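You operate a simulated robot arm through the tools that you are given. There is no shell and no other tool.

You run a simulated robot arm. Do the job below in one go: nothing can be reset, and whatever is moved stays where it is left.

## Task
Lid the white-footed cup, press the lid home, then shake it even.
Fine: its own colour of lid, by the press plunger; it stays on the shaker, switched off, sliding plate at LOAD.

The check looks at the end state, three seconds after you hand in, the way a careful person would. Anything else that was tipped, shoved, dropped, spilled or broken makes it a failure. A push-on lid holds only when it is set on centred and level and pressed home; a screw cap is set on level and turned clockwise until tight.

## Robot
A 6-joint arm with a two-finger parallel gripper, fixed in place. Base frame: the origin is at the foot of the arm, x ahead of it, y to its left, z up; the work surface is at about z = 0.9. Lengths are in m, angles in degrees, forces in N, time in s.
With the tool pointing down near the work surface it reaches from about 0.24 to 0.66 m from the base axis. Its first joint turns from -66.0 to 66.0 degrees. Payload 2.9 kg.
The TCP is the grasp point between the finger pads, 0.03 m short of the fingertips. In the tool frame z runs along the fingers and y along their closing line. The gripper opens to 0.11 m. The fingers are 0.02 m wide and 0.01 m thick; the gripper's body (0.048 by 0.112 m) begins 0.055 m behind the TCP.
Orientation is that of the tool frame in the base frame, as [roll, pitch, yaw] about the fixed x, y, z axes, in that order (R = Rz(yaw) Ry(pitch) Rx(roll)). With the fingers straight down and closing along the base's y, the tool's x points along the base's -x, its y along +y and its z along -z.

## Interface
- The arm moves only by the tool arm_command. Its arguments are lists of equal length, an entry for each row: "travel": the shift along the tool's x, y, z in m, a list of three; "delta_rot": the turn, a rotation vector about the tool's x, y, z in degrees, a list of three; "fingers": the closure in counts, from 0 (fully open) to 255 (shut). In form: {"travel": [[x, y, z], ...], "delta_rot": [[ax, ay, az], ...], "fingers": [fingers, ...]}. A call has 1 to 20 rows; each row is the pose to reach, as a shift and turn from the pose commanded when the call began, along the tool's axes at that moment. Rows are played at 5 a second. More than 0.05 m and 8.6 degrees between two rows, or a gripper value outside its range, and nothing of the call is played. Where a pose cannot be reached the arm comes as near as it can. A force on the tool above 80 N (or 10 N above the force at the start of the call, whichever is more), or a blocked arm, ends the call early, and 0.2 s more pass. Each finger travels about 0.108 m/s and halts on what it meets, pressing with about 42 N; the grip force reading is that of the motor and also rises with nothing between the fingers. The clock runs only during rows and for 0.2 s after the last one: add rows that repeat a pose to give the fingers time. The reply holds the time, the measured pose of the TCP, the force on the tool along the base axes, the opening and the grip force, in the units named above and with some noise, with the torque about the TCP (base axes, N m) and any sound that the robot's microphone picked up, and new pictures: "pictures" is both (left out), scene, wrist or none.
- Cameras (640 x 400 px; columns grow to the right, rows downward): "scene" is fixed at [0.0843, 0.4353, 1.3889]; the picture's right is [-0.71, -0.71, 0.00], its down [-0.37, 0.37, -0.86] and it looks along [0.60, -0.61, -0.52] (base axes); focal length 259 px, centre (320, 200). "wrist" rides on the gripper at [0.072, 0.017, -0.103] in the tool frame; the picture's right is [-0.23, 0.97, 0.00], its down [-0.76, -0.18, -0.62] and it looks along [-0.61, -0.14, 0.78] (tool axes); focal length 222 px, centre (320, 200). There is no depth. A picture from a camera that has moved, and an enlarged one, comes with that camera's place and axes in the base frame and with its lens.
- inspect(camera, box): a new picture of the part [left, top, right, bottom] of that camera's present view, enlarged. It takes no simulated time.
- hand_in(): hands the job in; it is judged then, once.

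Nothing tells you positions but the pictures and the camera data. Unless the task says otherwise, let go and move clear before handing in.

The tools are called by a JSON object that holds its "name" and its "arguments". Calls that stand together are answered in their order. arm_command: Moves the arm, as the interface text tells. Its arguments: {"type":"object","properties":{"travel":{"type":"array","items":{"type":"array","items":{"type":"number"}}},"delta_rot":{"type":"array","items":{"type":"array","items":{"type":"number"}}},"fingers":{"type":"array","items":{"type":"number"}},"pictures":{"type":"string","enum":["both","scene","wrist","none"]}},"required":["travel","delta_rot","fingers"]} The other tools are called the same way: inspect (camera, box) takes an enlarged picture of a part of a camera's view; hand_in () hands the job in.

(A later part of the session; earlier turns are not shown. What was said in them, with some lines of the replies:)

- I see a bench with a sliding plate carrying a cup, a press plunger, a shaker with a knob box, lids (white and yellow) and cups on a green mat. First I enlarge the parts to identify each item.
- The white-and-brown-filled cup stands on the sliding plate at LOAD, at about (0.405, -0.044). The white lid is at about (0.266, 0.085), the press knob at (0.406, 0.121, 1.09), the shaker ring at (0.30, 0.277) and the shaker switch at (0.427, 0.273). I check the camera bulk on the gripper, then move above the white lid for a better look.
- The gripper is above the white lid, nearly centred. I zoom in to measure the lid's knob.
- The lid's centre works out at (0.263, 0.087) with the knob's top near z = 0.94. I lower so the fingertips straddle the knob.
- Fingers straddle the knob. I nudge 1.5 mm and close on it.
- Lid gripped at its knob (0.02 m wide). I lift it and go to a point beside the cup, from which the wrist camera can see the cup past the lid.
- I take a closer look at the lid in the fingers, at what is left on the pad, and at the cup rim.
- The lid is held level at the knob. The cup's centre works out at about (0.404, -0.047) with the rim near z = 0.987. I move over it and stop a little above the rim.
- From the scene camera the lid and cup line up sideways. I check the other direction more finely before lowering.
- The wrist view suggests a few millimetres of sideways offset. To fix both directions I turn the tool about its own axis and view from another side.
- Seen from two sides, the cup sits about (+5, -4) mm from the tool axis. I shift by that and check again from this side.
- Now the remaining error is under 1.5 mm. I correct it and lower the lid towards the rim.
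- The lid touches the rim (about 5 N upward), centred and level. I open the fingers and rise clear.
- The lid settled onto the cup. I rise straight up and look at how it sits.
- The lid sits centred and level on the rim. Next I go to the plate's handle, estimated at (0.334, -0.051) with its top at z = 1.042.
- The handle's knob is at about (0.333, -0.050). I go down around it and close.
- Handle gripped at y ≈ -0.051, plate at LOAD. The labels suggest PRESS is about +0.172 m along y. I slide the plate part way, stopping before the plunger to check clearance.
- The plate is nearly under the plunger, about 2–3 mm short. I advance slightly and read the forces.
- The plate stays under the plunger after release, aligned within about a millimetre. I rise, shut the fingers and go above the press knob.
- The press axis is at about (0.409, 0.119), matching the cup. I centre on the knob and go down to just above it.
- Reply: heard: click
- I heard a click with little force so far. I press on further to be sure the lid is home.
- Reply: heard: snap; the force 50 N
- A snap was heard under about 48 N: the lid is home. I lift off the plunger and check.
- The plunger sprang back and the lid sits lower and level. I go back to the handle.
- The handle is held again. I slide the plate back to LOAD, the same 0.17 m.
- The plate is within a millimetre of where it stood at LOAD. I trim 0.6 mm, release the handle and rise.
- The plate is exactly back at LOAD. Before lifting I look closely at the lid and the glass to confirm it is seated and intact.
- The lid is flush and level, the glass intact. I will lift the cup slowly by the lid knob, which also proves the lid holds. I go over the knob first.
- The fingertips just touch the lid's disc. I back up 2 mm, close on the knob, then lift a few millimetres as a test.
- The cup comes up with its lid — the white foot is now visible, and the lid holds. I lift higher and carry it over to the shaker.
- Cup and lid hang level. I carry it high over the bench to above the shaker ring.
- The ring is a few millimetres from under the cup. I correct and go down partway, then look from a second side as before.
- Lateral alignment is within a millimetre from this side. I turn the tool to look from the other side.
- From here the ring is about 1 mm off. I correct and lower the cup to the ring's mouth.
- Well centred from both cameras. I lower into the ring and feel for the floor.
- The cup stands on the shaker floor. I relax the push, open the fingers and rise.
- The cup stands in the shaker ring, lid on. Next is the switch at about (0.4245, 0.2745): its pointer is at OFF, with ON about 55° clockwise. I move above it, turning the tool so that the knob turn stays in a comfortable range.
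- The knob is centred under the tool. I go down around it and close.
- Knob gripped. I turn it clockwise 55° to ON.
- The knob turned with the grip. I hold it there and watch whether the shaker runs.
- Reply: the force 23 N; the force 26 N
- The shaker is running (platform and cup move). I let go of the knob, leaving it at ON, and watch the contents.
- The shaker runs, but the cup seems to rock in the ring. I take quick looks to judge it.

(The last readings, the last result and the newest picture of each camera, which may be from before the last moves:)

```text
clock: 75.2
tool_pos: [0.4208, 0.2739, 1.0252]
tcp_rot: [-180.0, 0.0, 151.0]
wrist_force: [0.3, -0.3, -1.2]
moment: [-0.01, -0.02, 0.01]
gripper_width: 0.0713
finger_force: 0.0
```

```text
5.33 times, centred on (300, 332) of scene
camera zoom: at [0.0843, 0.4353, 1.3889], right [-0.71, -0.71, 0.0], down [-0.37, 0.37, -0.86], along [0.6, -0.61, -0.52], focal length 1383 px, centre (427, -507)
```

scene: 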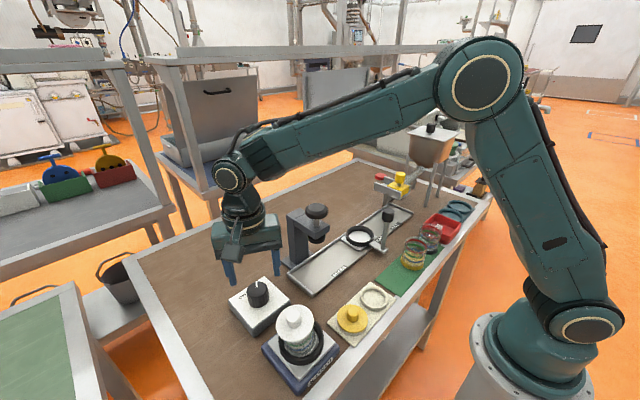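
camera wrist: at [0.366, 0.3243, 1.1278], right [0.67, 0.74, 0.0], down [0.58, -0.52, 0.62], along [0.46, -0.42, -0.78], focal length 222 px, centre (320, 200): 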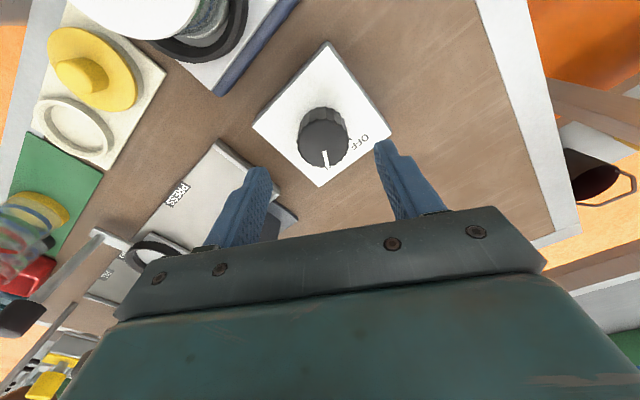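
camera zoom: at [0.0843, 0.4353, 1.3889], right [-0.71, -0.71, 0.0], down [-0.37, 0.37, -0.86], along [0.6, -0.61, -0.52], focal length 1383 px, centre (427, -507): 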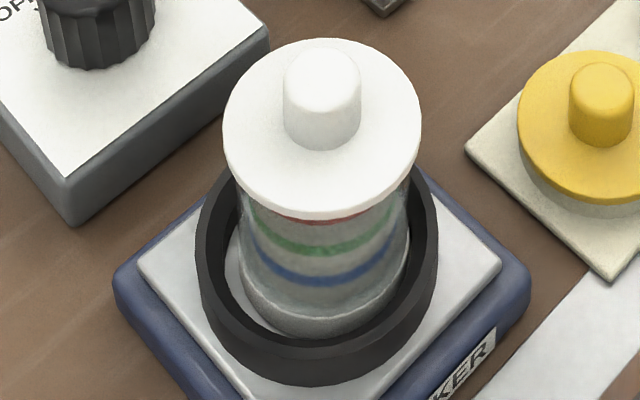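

{"name": "arm_command", "arguments": {"travel": [[0, 0, 0], [0, 0, 0], [0, 0, 0], [0, 0, 0], [0, 0, 0], [0, 0, 0], [0, 0, 0], [0, 0, 0]], "delta_rot": [[0, 0, 0], [0, 0, 0], [0, 0, 0], [0, 0, 0], [0, 0, 0], [0, 0, 0], [0, 0, 0], [0, 0, 0]], "fingers": [90, 90, 90, 90, 90, 90, 90, 90], "pictures": "none"}}

{"name": "inspect", "arguments": {"camera": "scene", "box": [270, 295, 330, 370]}}

{"name": "arm_command", "arguments": {"travel": [[0, 0, 0], [0, 0, 0], [0, 0, 0], [0, 0, 0], [0, 0, 0], [0, 0, 0], [0, 0, 0], [0, 0, 0]], "delta_rot": [[0, 0, 0], [0, 0, 0], [0, 0, 0], [0, 0, 0], [0, 0, 0], [0, 0, 0], [0, 0, 0], [0, 0, 0]], "fingers": [90, 90, 90, 90, 90, 90, 90, 90], "pictures": "none"}}

{"name": "inspect", "arguments": {"camera": "scene", "box": [275, 320, 325, 365]}}

```text
clock: 77.0
tool_pos: [0.4218, 0.2747, 1.0247]
tcp_rot: [180.0, 0.0, 151.0]
wrist_force: [-0.2, 0.1, 1.1]
moment: [0.02, -0.01, 0.01]
gripper_width: 0.0711
finger_force: 0.1
```

```text
5.33 times, centred on (300, 332) of scene
camera zoom: at [0.0843, 0.4353, 1.3889], right [-0.71, -0.71, 0.0], down [-0.37, 0.37, -0.86], along [0.6, -0.61, -0.52], focal length 1383 px, centre (427, -507)
```

zoom: 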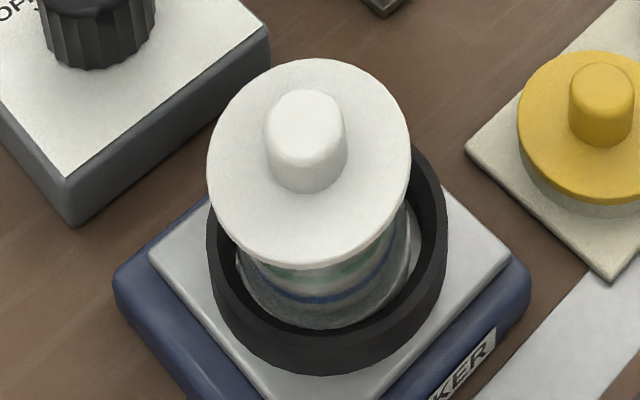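

```text
clock: 78.8
tool_pos: [0.4223, 0.2751, 1.0259]
tcp_rot: [180.0, 0.1, 151.0]
wrist_force: [0.6, -0.4, -1.0]
moment: [0.0, -0.02, -0.01]
gripper_width: 0.0711
finger_force: 0.0
```

```text
8.89 times, centred on (300, 342) of scene
camera zoom: at [0.0843, 0.4353, 1.3889], right [-0.71, -0.71, 0.0], down [-0.37, 0.37, -0.86], along [0.6, -0.61, -0.52], focal length 2305 px, centre (498, -1067)
```

zoom: 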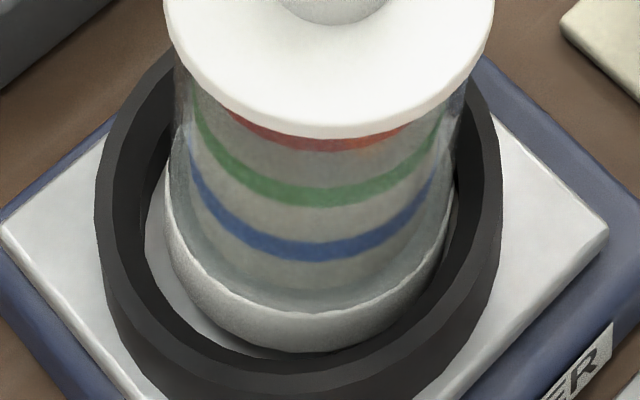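

The contents now look an even tone through the glass. I give it a few more seconds, then come down on the knob again.

{"name": "arm_command", "arguments": {"travel": [[0, 0, 0], [0, 0, 0], [0, 0, 0], [0, 0, 0], [0, 0, 0], [0, 0, 0], [0, 0, 0], [0, 0, 0], [0, 0, 0], [0, 0, 0]], "delta_rot": [[0, 0, 0], [0, 0, 0], [0, 0, 0], [0, 0, 0], [0, 0, 0], [0, 0, 0], [0, 0, 0], [0, 0, 0], [0, 0, 0], [0, 0, 0]], "fingers": [90, 90, 90, 90, 90, 90, 90, 90, 90, 90], "pictures": "none"}}

{"name": "inspect", "arguments": {"camera": "scene", "box": [270, 295, 330, 370]}}

{"name": "inspect", "arguments": {"camera": "wrist", "box": [230, 60, 410, 220]}}

```text
clock: 81.0
tool_pos: [0.4215, 0.2748, 1.0251]
tcp_rot: [-180.0, -0.1, 151.0]
wrist_force: [-0.5, 0.4, 0.2]
moment: [-0.03, 0.02, 0.02]
gripper_width: 0.0712
finger_force: 0.0
```

```text
5.33 times, centred on (300, 332) of scene
camera zoom: at [0.0843, 0.4353, 1.3889], right [-0.71, -0.71, 0.0], down [-0.37, 0.37, -0.86], along [0.6, -0.61, -0.52], focal length 1383 px, centre (427, -507)
```

zoom: 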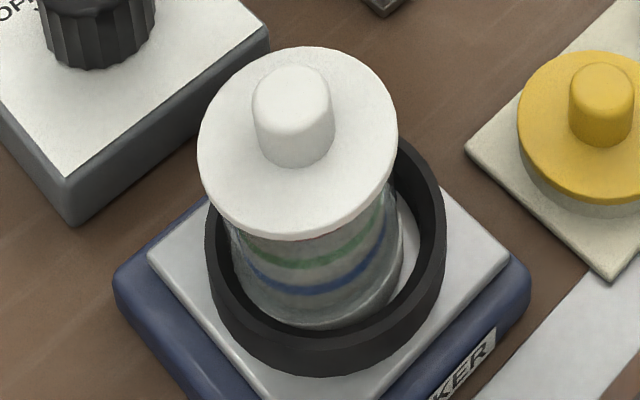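

```text
2.50 times, centred on (320, 140) of wrist
camera zoom: at [0.3661, 0.3244, 1.1275], right [0.67, 0.74, 0.0], down [0.58, -0.52, 0.62], along [0.46, -0.42, -0.78], focal length 555 px, centre (320, 350)
```

zoom: 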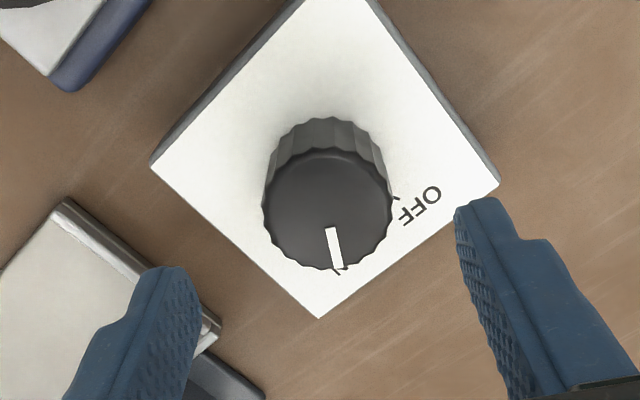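

{"name": "inspect", "arguments": {"camera": "scene", "box": [220, 240, 420, 400]}}

{"name": "inspect", "arguments": {"camera": "scene", "box": [210, 240, 330, 360]}}

```text
2.50 times, centred on (320, 320) of scene
camera zoom: at [0.0843, 0.4353, 1.3889], right [-0.71, -0.71, 0.0], down [-0.37, 0.37, -0.86], along [0.6, -0.61, -0.52], focal length 648 px, centre (320, -100)
```

zoom: 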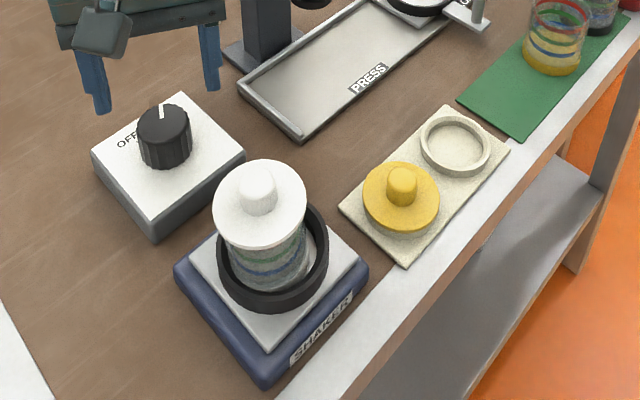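

```text
3.33 times, centred on (270, 300) of scene
camera zoom: at [0.0843, 0.4353, 1.3889], right [-0.71, -0.71, 0.0], down [-0.37, 0.37, -0.86], along [0.6, -0.61, -0.52], focal length 864 px, centre (487, -133)
```

zoom: 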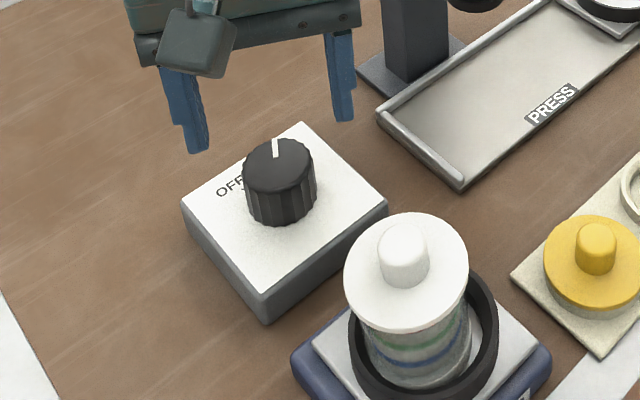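

The switch box has not moved. I re-centre on the knob by about 2 mm, go down, grip, and turn it back 56° to OFF.

{"name": "arm_command", "arguments": {"travel": [[-0.0006, 0.0018, 0.02], [-0.0006, 0.0018, 0.04], [-0.0006, 0.0018, 0.0475], [-0.0006, 0.0018, 0.0475], [-0.0006, 0.0018, 0.0475], [-0.0006, 0.0018, 0.0475], [-0.0006, 0.0018, 0.0475]], "delta_rot": [[0, 0, 0], [0, 0, 0], [0, 0, 0], [0, 0, 0], [0, 0, 0], [0, 0, 0], [0, 0, 0]], "fingers": [90, 90, 90, 120, 150, 190, 190], "pictures": "none"}}

{"name": "inspect", "arguments": {"camera": "wrist", "box": [230, 90, 410, 230]}}

{"name": "inspect", "arguments": {"camera": "scene", "box": [210, 240, 330, 370]}}

```text
clock: 82.6
tool_pos: [0.4245, 0.2752, 0.9788]
tcp_rot: [-179.8, 0.0, 151.0]
wrist_force: [-4.9, -6.4, -0.3]
moment: [0.16, -0.18, -0.02]
gripper_width: 0.0415
finger_force: 45.1
```

```text
2.86 times, centred on (320, 160) of wrist
camera zoom: at [0.3684, 0.3253, 1.08], right [0.67, 0.74, 0.0], down [0.58, -0.52, 0.62], along [0.46, -0.42, -0.78], focal length 635 px, centre (320, 314)
```

zoom: 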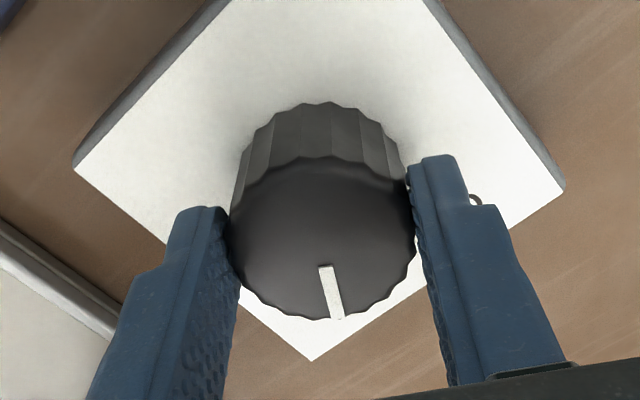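

```text
3.08 times, centred on (270, 305) of scene
camera zoom: at [0.0842, 0.4351, 1.389], right [-0.71, -0.71, 0.0], down [-0.37, 0.37, -0.86], along [0.6, -0.61, -0.52], focal length 798 px, centre (474, -123)
```

zoom: 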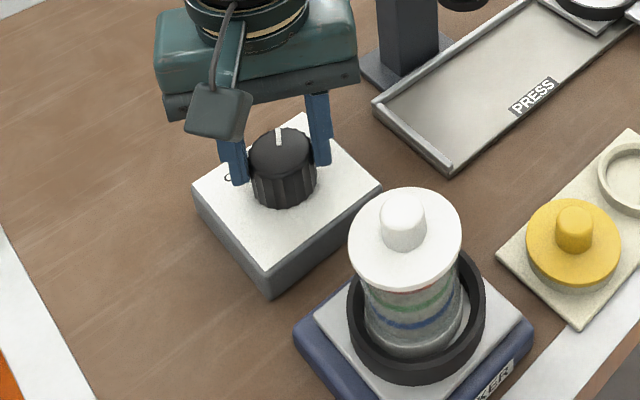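

{"name": "arm_command", "arguments": {"travel": [[0, 0, 0], [0, 0, 0], [0, 0, 0], [0, 0, 0], [0, 0, 0], [0, 0, 0], [0, 0, 0], [0, 0, 0], [0, 0, 0], [0, 0, 0], [0, 0, 0]], "delta_rot": [[0, 0, -6], [0, 0, -12], [0, 0, -18], [0, 0, -24], [0, 0, -30], [0, 0, -36], [0, 0, -42], [0, 0, -48], [0, 0, -54], [0, 0, -56], [0, 0, -56]], "fingers": [190, 190, 190, 190, 190, 190, 190, 190, 190, 190, 190]}}

{"name": "inspect", "arguments": {"camera": "wrist", "box": [230, 90, 410, 230]}}

{"name": "inspect", "arguments": {"camera": "scene", "box": [210, 240, 330, 370]}}

```text
clock: 85.0
tool_pos: [0.4241, 0.2754, 0.9771]
tcp_rot: [-179.8, -0.1, -153.1]
wrist_force: [-1.3, -27.4, 7.6]
moment: [-0.54, 0.82, 0.02]
gripper_width: 0.0414
finger_force: 45.1
camera wrist: at [0.3513, 0.2567, 1.0801], right [-0.24, 0.97, 0.0], down [0.76, 0.19, 0.62], along [0.6, 0.15, -0.78], focal length 222 px, centre (320, 200)
```

scene: 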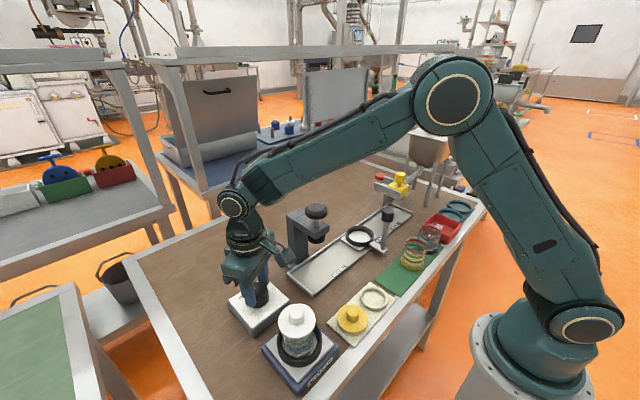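
wrist: 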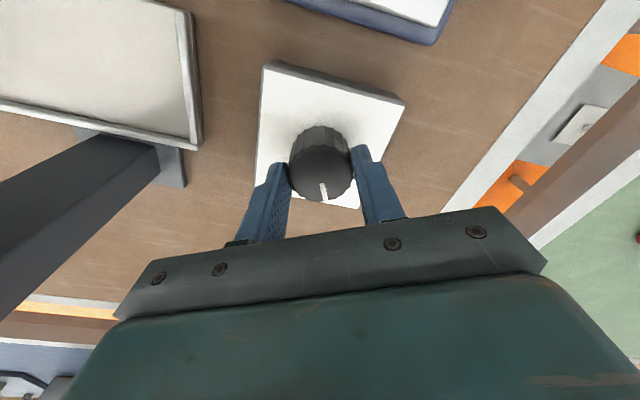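

```text
2.86 times, centred on (320, 160) of wrist
camera zoom: at [0.3513, 0.2567, 1.0801], right [-0.24, 0.97, 0.0], down [0.76, 0.19, 0.62], along [0.6, 0.15, -0.78], focal length 635 px, centre (320, 314)
```

zoom: 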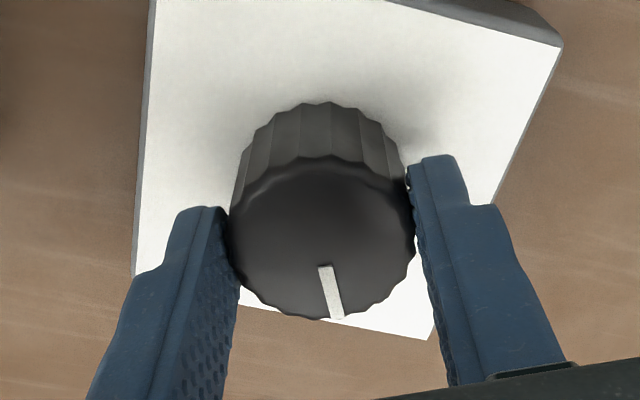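

```text
3.08 times, centred on (270, 305) of scene
camera zoom: at [0.0842, 0.4344, 1.3892], right [-0.71, -0.71, 0.0], down [-0.37, 0.37, -0.85], along [0.6, -0.6, -0.52], focal length 798 px, centre (474, -123)
```

zoom: 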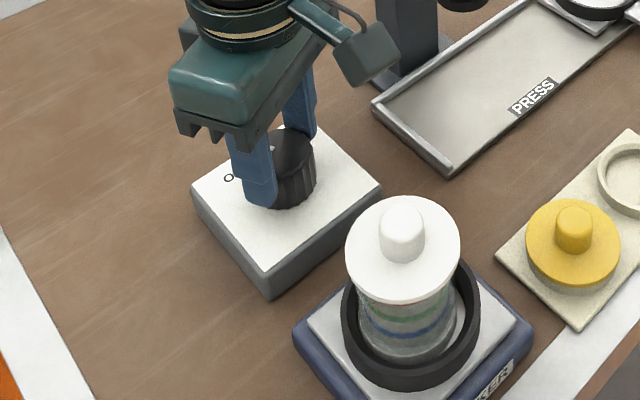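

{"name": "arm_command", "arguments": {"travel": [[0, 0, 0]], "delta_rot": [[0, 0, 0]], "fingers": [190], "pictures": "none"}}

{"name": "inspect", "arguments": {"camera": "scene", "box": [210, 240, 330, 370]}}

{"name": "arm_command", "arguments": {"travel": [[0, 0, 0]], "delta_rot": [[0, 0, -3]], "fingers": [190], "pictures": "none"}}

{"name": "inspect", "arguments": {"camera": "scene", "box": [210, 240, 330, 370]}}

{"name": "inspect", "arguments": {"camera": "wrist", "box": [230, 90, 410, 230]}}

```text
clock: 85.4
tool_pos: [0.424, 0.2745, 0.9777]
tcp_rot: [-179.8, 0.0, -153.1]
wrist_force: [-0.6, -28.5, 9.1]
moment: [-0.57, 0.57, 0.01]
gripper_width: 0.0417
finger_force: 45.2
```

```text
3.08 times, centred on (270, 305) of scene
camera zoom: at [0.0842, 0.4344, 1.3892], right [-0.71, -0.71, 0.0], down [-0.37, 0.37, -0.85], along [0.6, -0.6, -0.52], focal length 798 px, centre (474, -123)
```

zoom: 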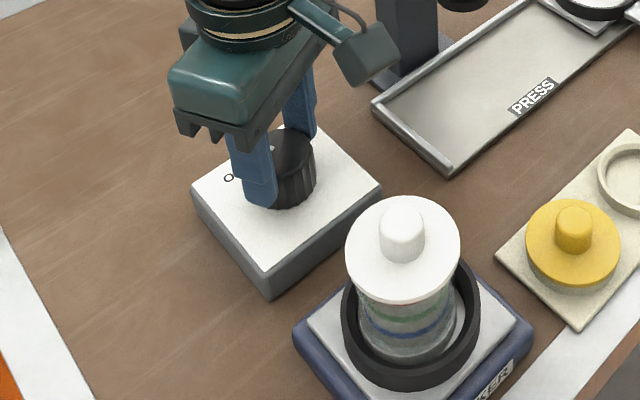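

```text
clock: 85.8
tool_pos: [0.4236, 0.2743, 0.9778]
tcp_rot: [-179.8, -0.1, -150.2]
wrist_force: [0.9, -27.9, 5.9]
moment: [-0.46, 0.44, -0.05]
gripper_width: 0.0414
finger_force: 44.5
```

```text
3.08 times, centred on (270, 305) of scene
camera zoom: at [0.0843, 0.4345, 1.3892], right [-0.71, -0.71, 0.0], down [-0.37, 0.37, -0.85], along [0.6, -0.6, -0.52], focal length 798 px, centre (474, -123)
```

zoom: 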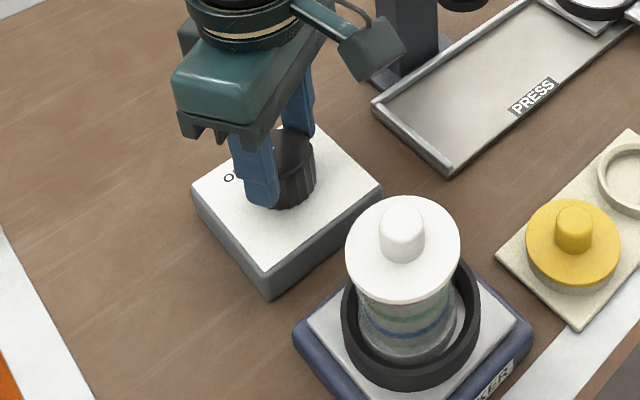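

```text
2.86 times, centred on (320, 160) of wrist
camera zoom: at [0.3523, 0.2529, 1.0801], right [-0.29, 0.96, 0.0], down [0.75, 0.23, 0.62], along [0.6, 0.18, -0.78], focal length 635 px, centre (320, 314)
```

zoom: 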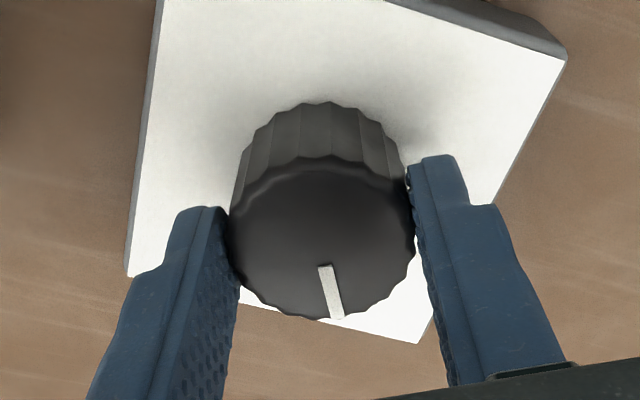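

The shaker is stopped and the cup stands upright in the ring. I release the knob and rise, then check the pointer.

{"name": "arm_command", "arguments": {"travel": [[0, 0, 0], [0, 0, 0], [0, 0, 0], [0, 0, -0.02], [0, 0, -0.06], [0, 0, -0.1], [0, 0, -0.13], [0, 0, -0.13]], "delta_rot": [[0, 0, 0], [0, 0, 0], [0, 0, 0], [0, 0, 0], [0, 0, 0], [0, 0, 0], [0, 0, 0], [0, 0, 0]], "fingers": [150, 110, 90, 90, 90, 90, 90, 90]}}

{"name": "inspect", "arguments": {"camera": "wrist", "box": [260, 40, 390, 160]}}

{"name": "inspect", "arguments": {"camera": "scene", "box": [220, 240, 420, 400]}}

{"name": "inspect", "arguments": {"camera": "scene", "box": [270, 295, 330, 370]}}

{"name": "inspect", "arguments": {"camera": "scene", "box": [235, 270, 285, 315]}}

```text
clock: 87.6
tool_pos: [0.4234, 0.2753, 1.1088]
tcp_rot: [180.0, 0.0, -150.0]
wrist_force: [-0.3, -0.5, -0.6]
moment: [0.0, -0.01, 0.0]
gripper_width: 0.0712
finger_force: 0.1
camera wrist: at [0.3517, 0.2541, 1.2103], right [-0.29, 0.96, 0.0], down [0.75, 0.23, 0.62], along [0.6, 0.18, -0.78], focal length 222 px, centre (320, 200)
```

scene: 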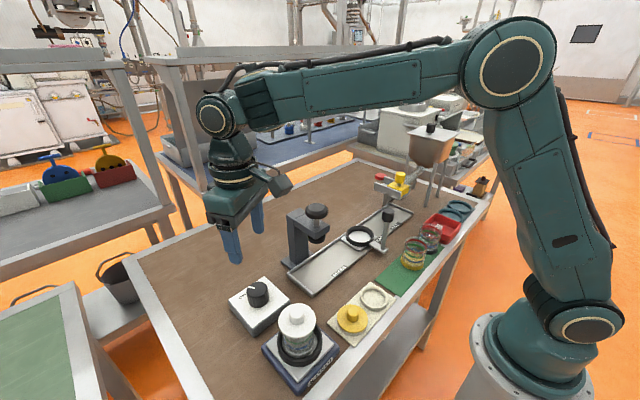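
wrist: 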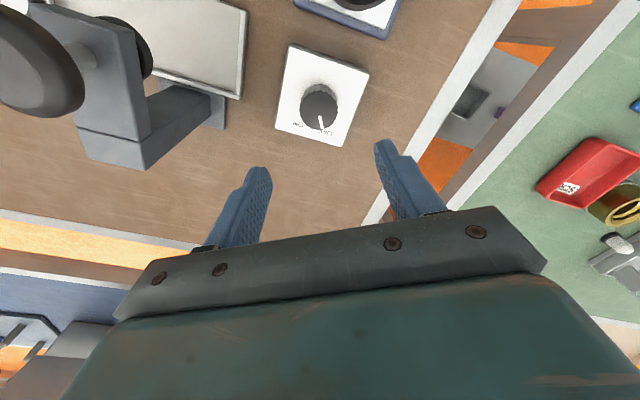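

```text
3.33 times, centred on (325, 100) of wrist
camera zoom: at [0.3517, 0.2541, 1.2103], right [-0.29, 0.96, 0.0], down [0.75, 0.23, 0.62], along [0.6, 0.18, -0.78], focal length 740 px, centre (303, 533)
```

zoom: 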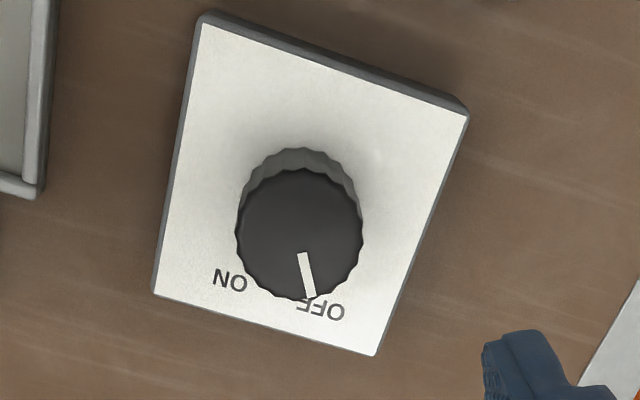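

```text
2.50 times, centred on (320, 320) of scene
camera zoom: at [0.0843, 0.4352, 1.3889], right [-0.71, -0.71, 0.0], down [-0.37, 0.37, -0.86], along [0.6, -0.61, -0.52], focal length 648 px, centre (320, -100)
```

zoom: 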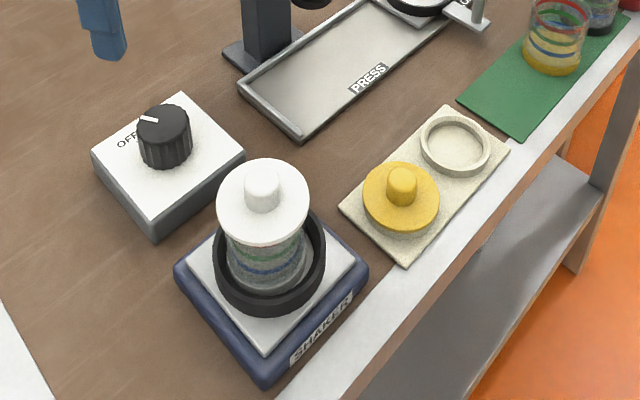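

```text
5.33 times, centred on (300, 332) of scene
camera zoom: at [0.0843, 0.4352, 1.3889], right [-0.71, -0.71, 0.0], down [-0.37, 0.37, -0.86], along [0.6, -0.61, -0.52], focal length 1383 px, centre (427, -507)
```

zoom: 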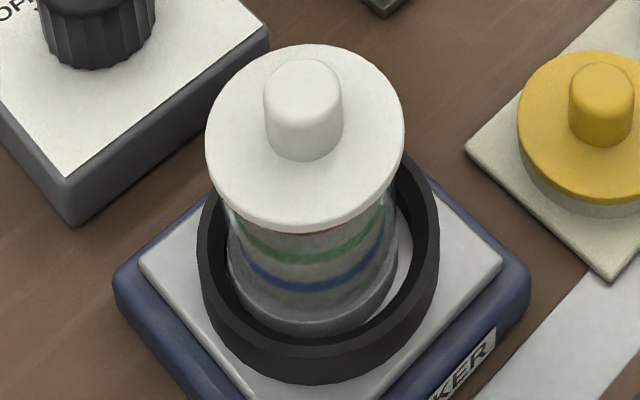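

```text
8.89 times, centred on (260, 292) of scene
camera zoom: at [0.0843, 0.4352, 1.3889], right [-0.71, -0.71, 0.0], down [-0.37, 0.37, -0.86], along [0.6, -0.61, -0.52], focal length 2305 px, centre (853, -622)
```

zoom: 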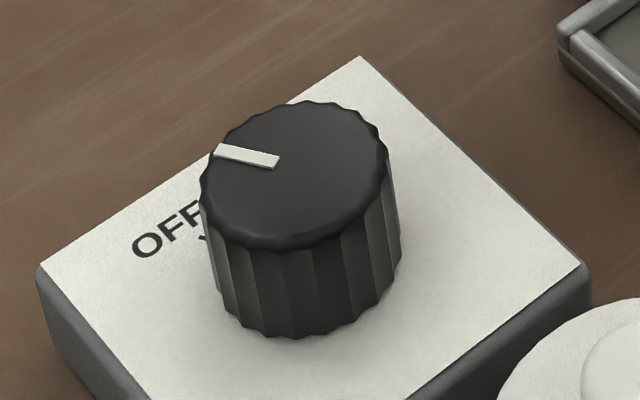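

The pointer is back at OFF and the shaker is still. I check the contents' evenness and the pointer more closely.

{"name": "inspect", "arguments": {"camera": "scene", "box": [285, 335, 320, 362]}}

{"name": "inspect", "arguments": {"camera": "scene", "box": [210, 240, 330, 360]}}

{"name": "inspect", "arguments": {"camera": "scene", "box": [335, 200, 405, 260]}}

{"name": "inspect", "arguments": {"camera": "scene", "box": [270, 160, 430, 300]}}

```text
14.81 times, centred on (302, 348) of scene
camera zoom: at [0.0843, 0.4352, 1.3889], right [-0.71, -0.71, 0.0], down [-0.37, 0.37, -0.86], along [0.6, -0.61, -0.52], focal length 3842 px, centre (579, -2000)
```

zoom: 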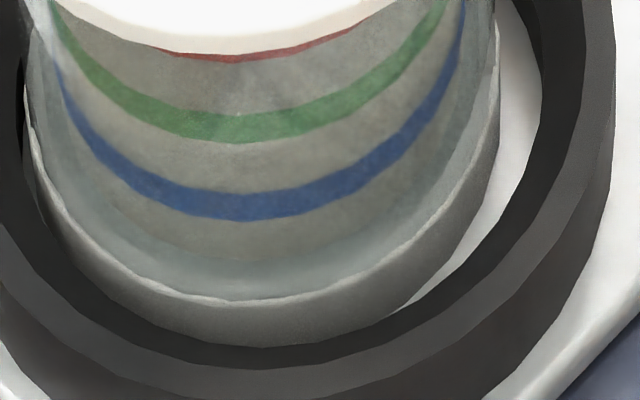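

```text
3.33 times, centred on (270, 300) of scene
camera zoom: at [0.0843, 0.4352, 1.3889], right [-0.71, -0.71, 0.0], down [-0.37, 0.37, -0.86], along [0.6, -0.61, -0.52], focal length 864 px, centre (487, -133)
```

zoom: 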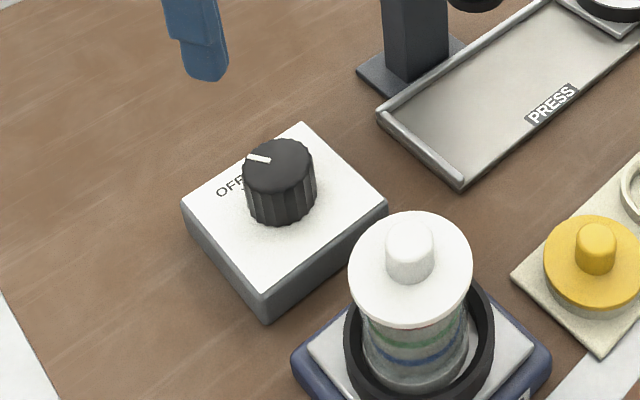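

```text
6.67 times, centred on (370, 230) of scene
camera zoom: at [0.0843, 0.4352, 1.3889], right [-0.71, -0.71, 0.0], down [-0.37, 0.37, -0.86], along [0.6, -0.61, -0.52], focal length 1729 px, centre (-13, 0)
```

zoom: 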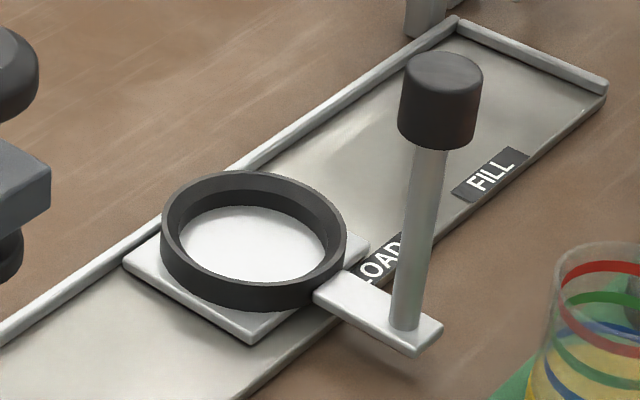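

```text
2.86 times, centred on (350, 230) of scene
camera zoom: at [0.0843, 0.4352, 1.3889], right [-0.71, -0.71, 0.0], down [-0.37, 0.37, -0.86], along [0.6, -0.61, -0.52], focal length 741 px, centre (234, 114)
```

zoom: 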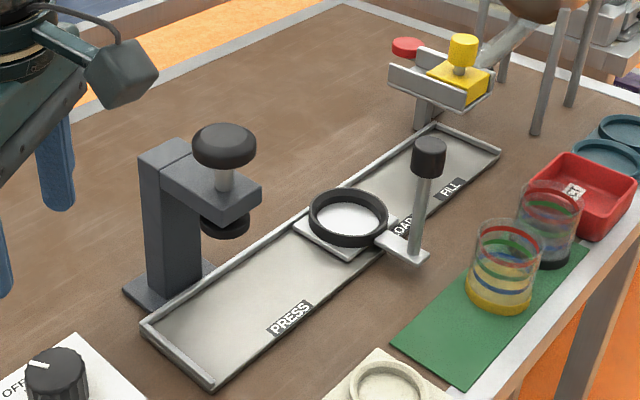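

The contents are one even tone, the knob points to OFF, the plate is at LOAD, and the lidded cup stands on the shaker. I move the arm up and clear.

{"name": "arm_command", "arguments": {"travel": [[0, 0, -0.04], [0, 0, -0.08], [0, -0.03, -0.11], [0, -0.06, -0.13], [0, -0.06, -0.13], [0, -0.06, -0.13]], "delta_rot": [[0, 0, 0], [0, 0, 0], [0, 0, 0], [0, 0, 0], [0, 0, 0], [0, 0, 0]], "fingers": [90, 90, 90, 90, 90, 90]}}

{"name": "inspect", "arguments": {"camera": "scene", "box": [220, 240, 420, 400]}}

{"name": "inspect", "arguments": {"camera": "scene", "box": [370, 160, 500, 290]}}

```text
clock: 89.0
tool_pos: [0.4536, 0.2237, 1.2373]
tcp_rot: [-180.0, 0.0, -150.1]
wrist_force: [1.1, 0.0, -0.1]
moment: [0.01, -0.01, -0.02]
gripper_width: 0.0713
finger_force: 0.1
camera wrist: at [0.382, 0.2021, 1.3399], right [-0.29, 0.96, 0.0], down [0.75, 0.23, 0.62], along [0.6, 0.18, -0.78], focal length 222 px, centre (320, 200)
```

scene: 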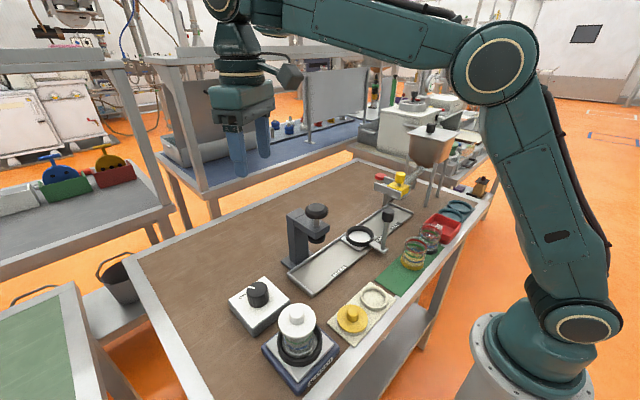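
wrist: 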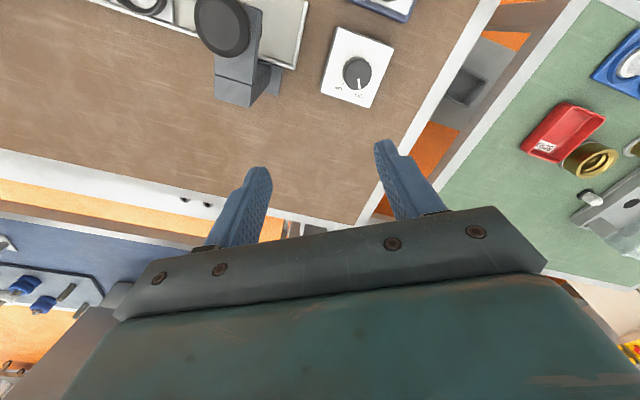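

```text
2.50 times, centred on (320, 320) of scene
camera zoom: at [0.0843, 0.4352, 1.3889], right [-0.71, -0.71, 0.0], down [-0.37, 0.37, -0.86], along [0.6, -0.61, -0.52], focal length 648 px, centre (320, -100)
```

zoom: 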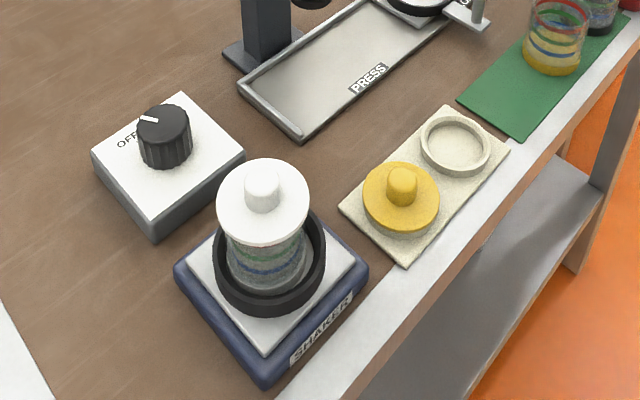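

```text
3.08 times, centred on (435, 225) of scene
camera zoom: at [0.0843, 0.4352, 1.3889], right [-0.71, -0.71, 0.0], down [-0.37, 0.37, -0.86], along [0.6, -0.61, -0.52], focal length 798 px, centre (-34, 123)
```

zoom: 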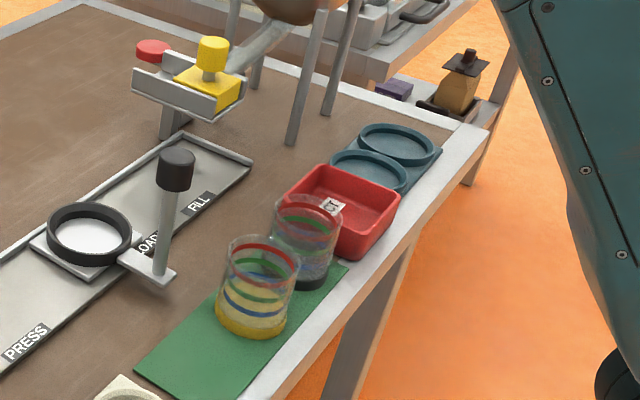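

The white-footed cup is on the shaker with its white lid pressed home, and its contents look even. The switch points to OFF and the shaker is still. The plate is back at LOAD, nothing else has moved, and the arm is clear, so I hand in.

{"name": "hand_in", "arguments": {}}

```text
The job is handed in.
```

I've handed the job in. The white-footed cup is on the shaker with its white lid on, the switch is at OFF, and the sliding plate is back at LOAD.

- **Lid:** I set it on centred and level, then pressed it with the plunger until I heard a snap at about 48 N. The lid then held when I lifted the cup by its knob.
- **Shaking:** The shaker ran for about 13–15 seconds. The cup rocked in the ring while it ran but stood upright again once it stopped. The brown and white contents now look like one even tone through the glass. I could only judge that from the scene camera, not from close up.
- **Everything else:** In the last pictures, the other cups, the yellow lid, the tray and the switch box looked just as they did at the start. The arm has let go and is clear of the bench.
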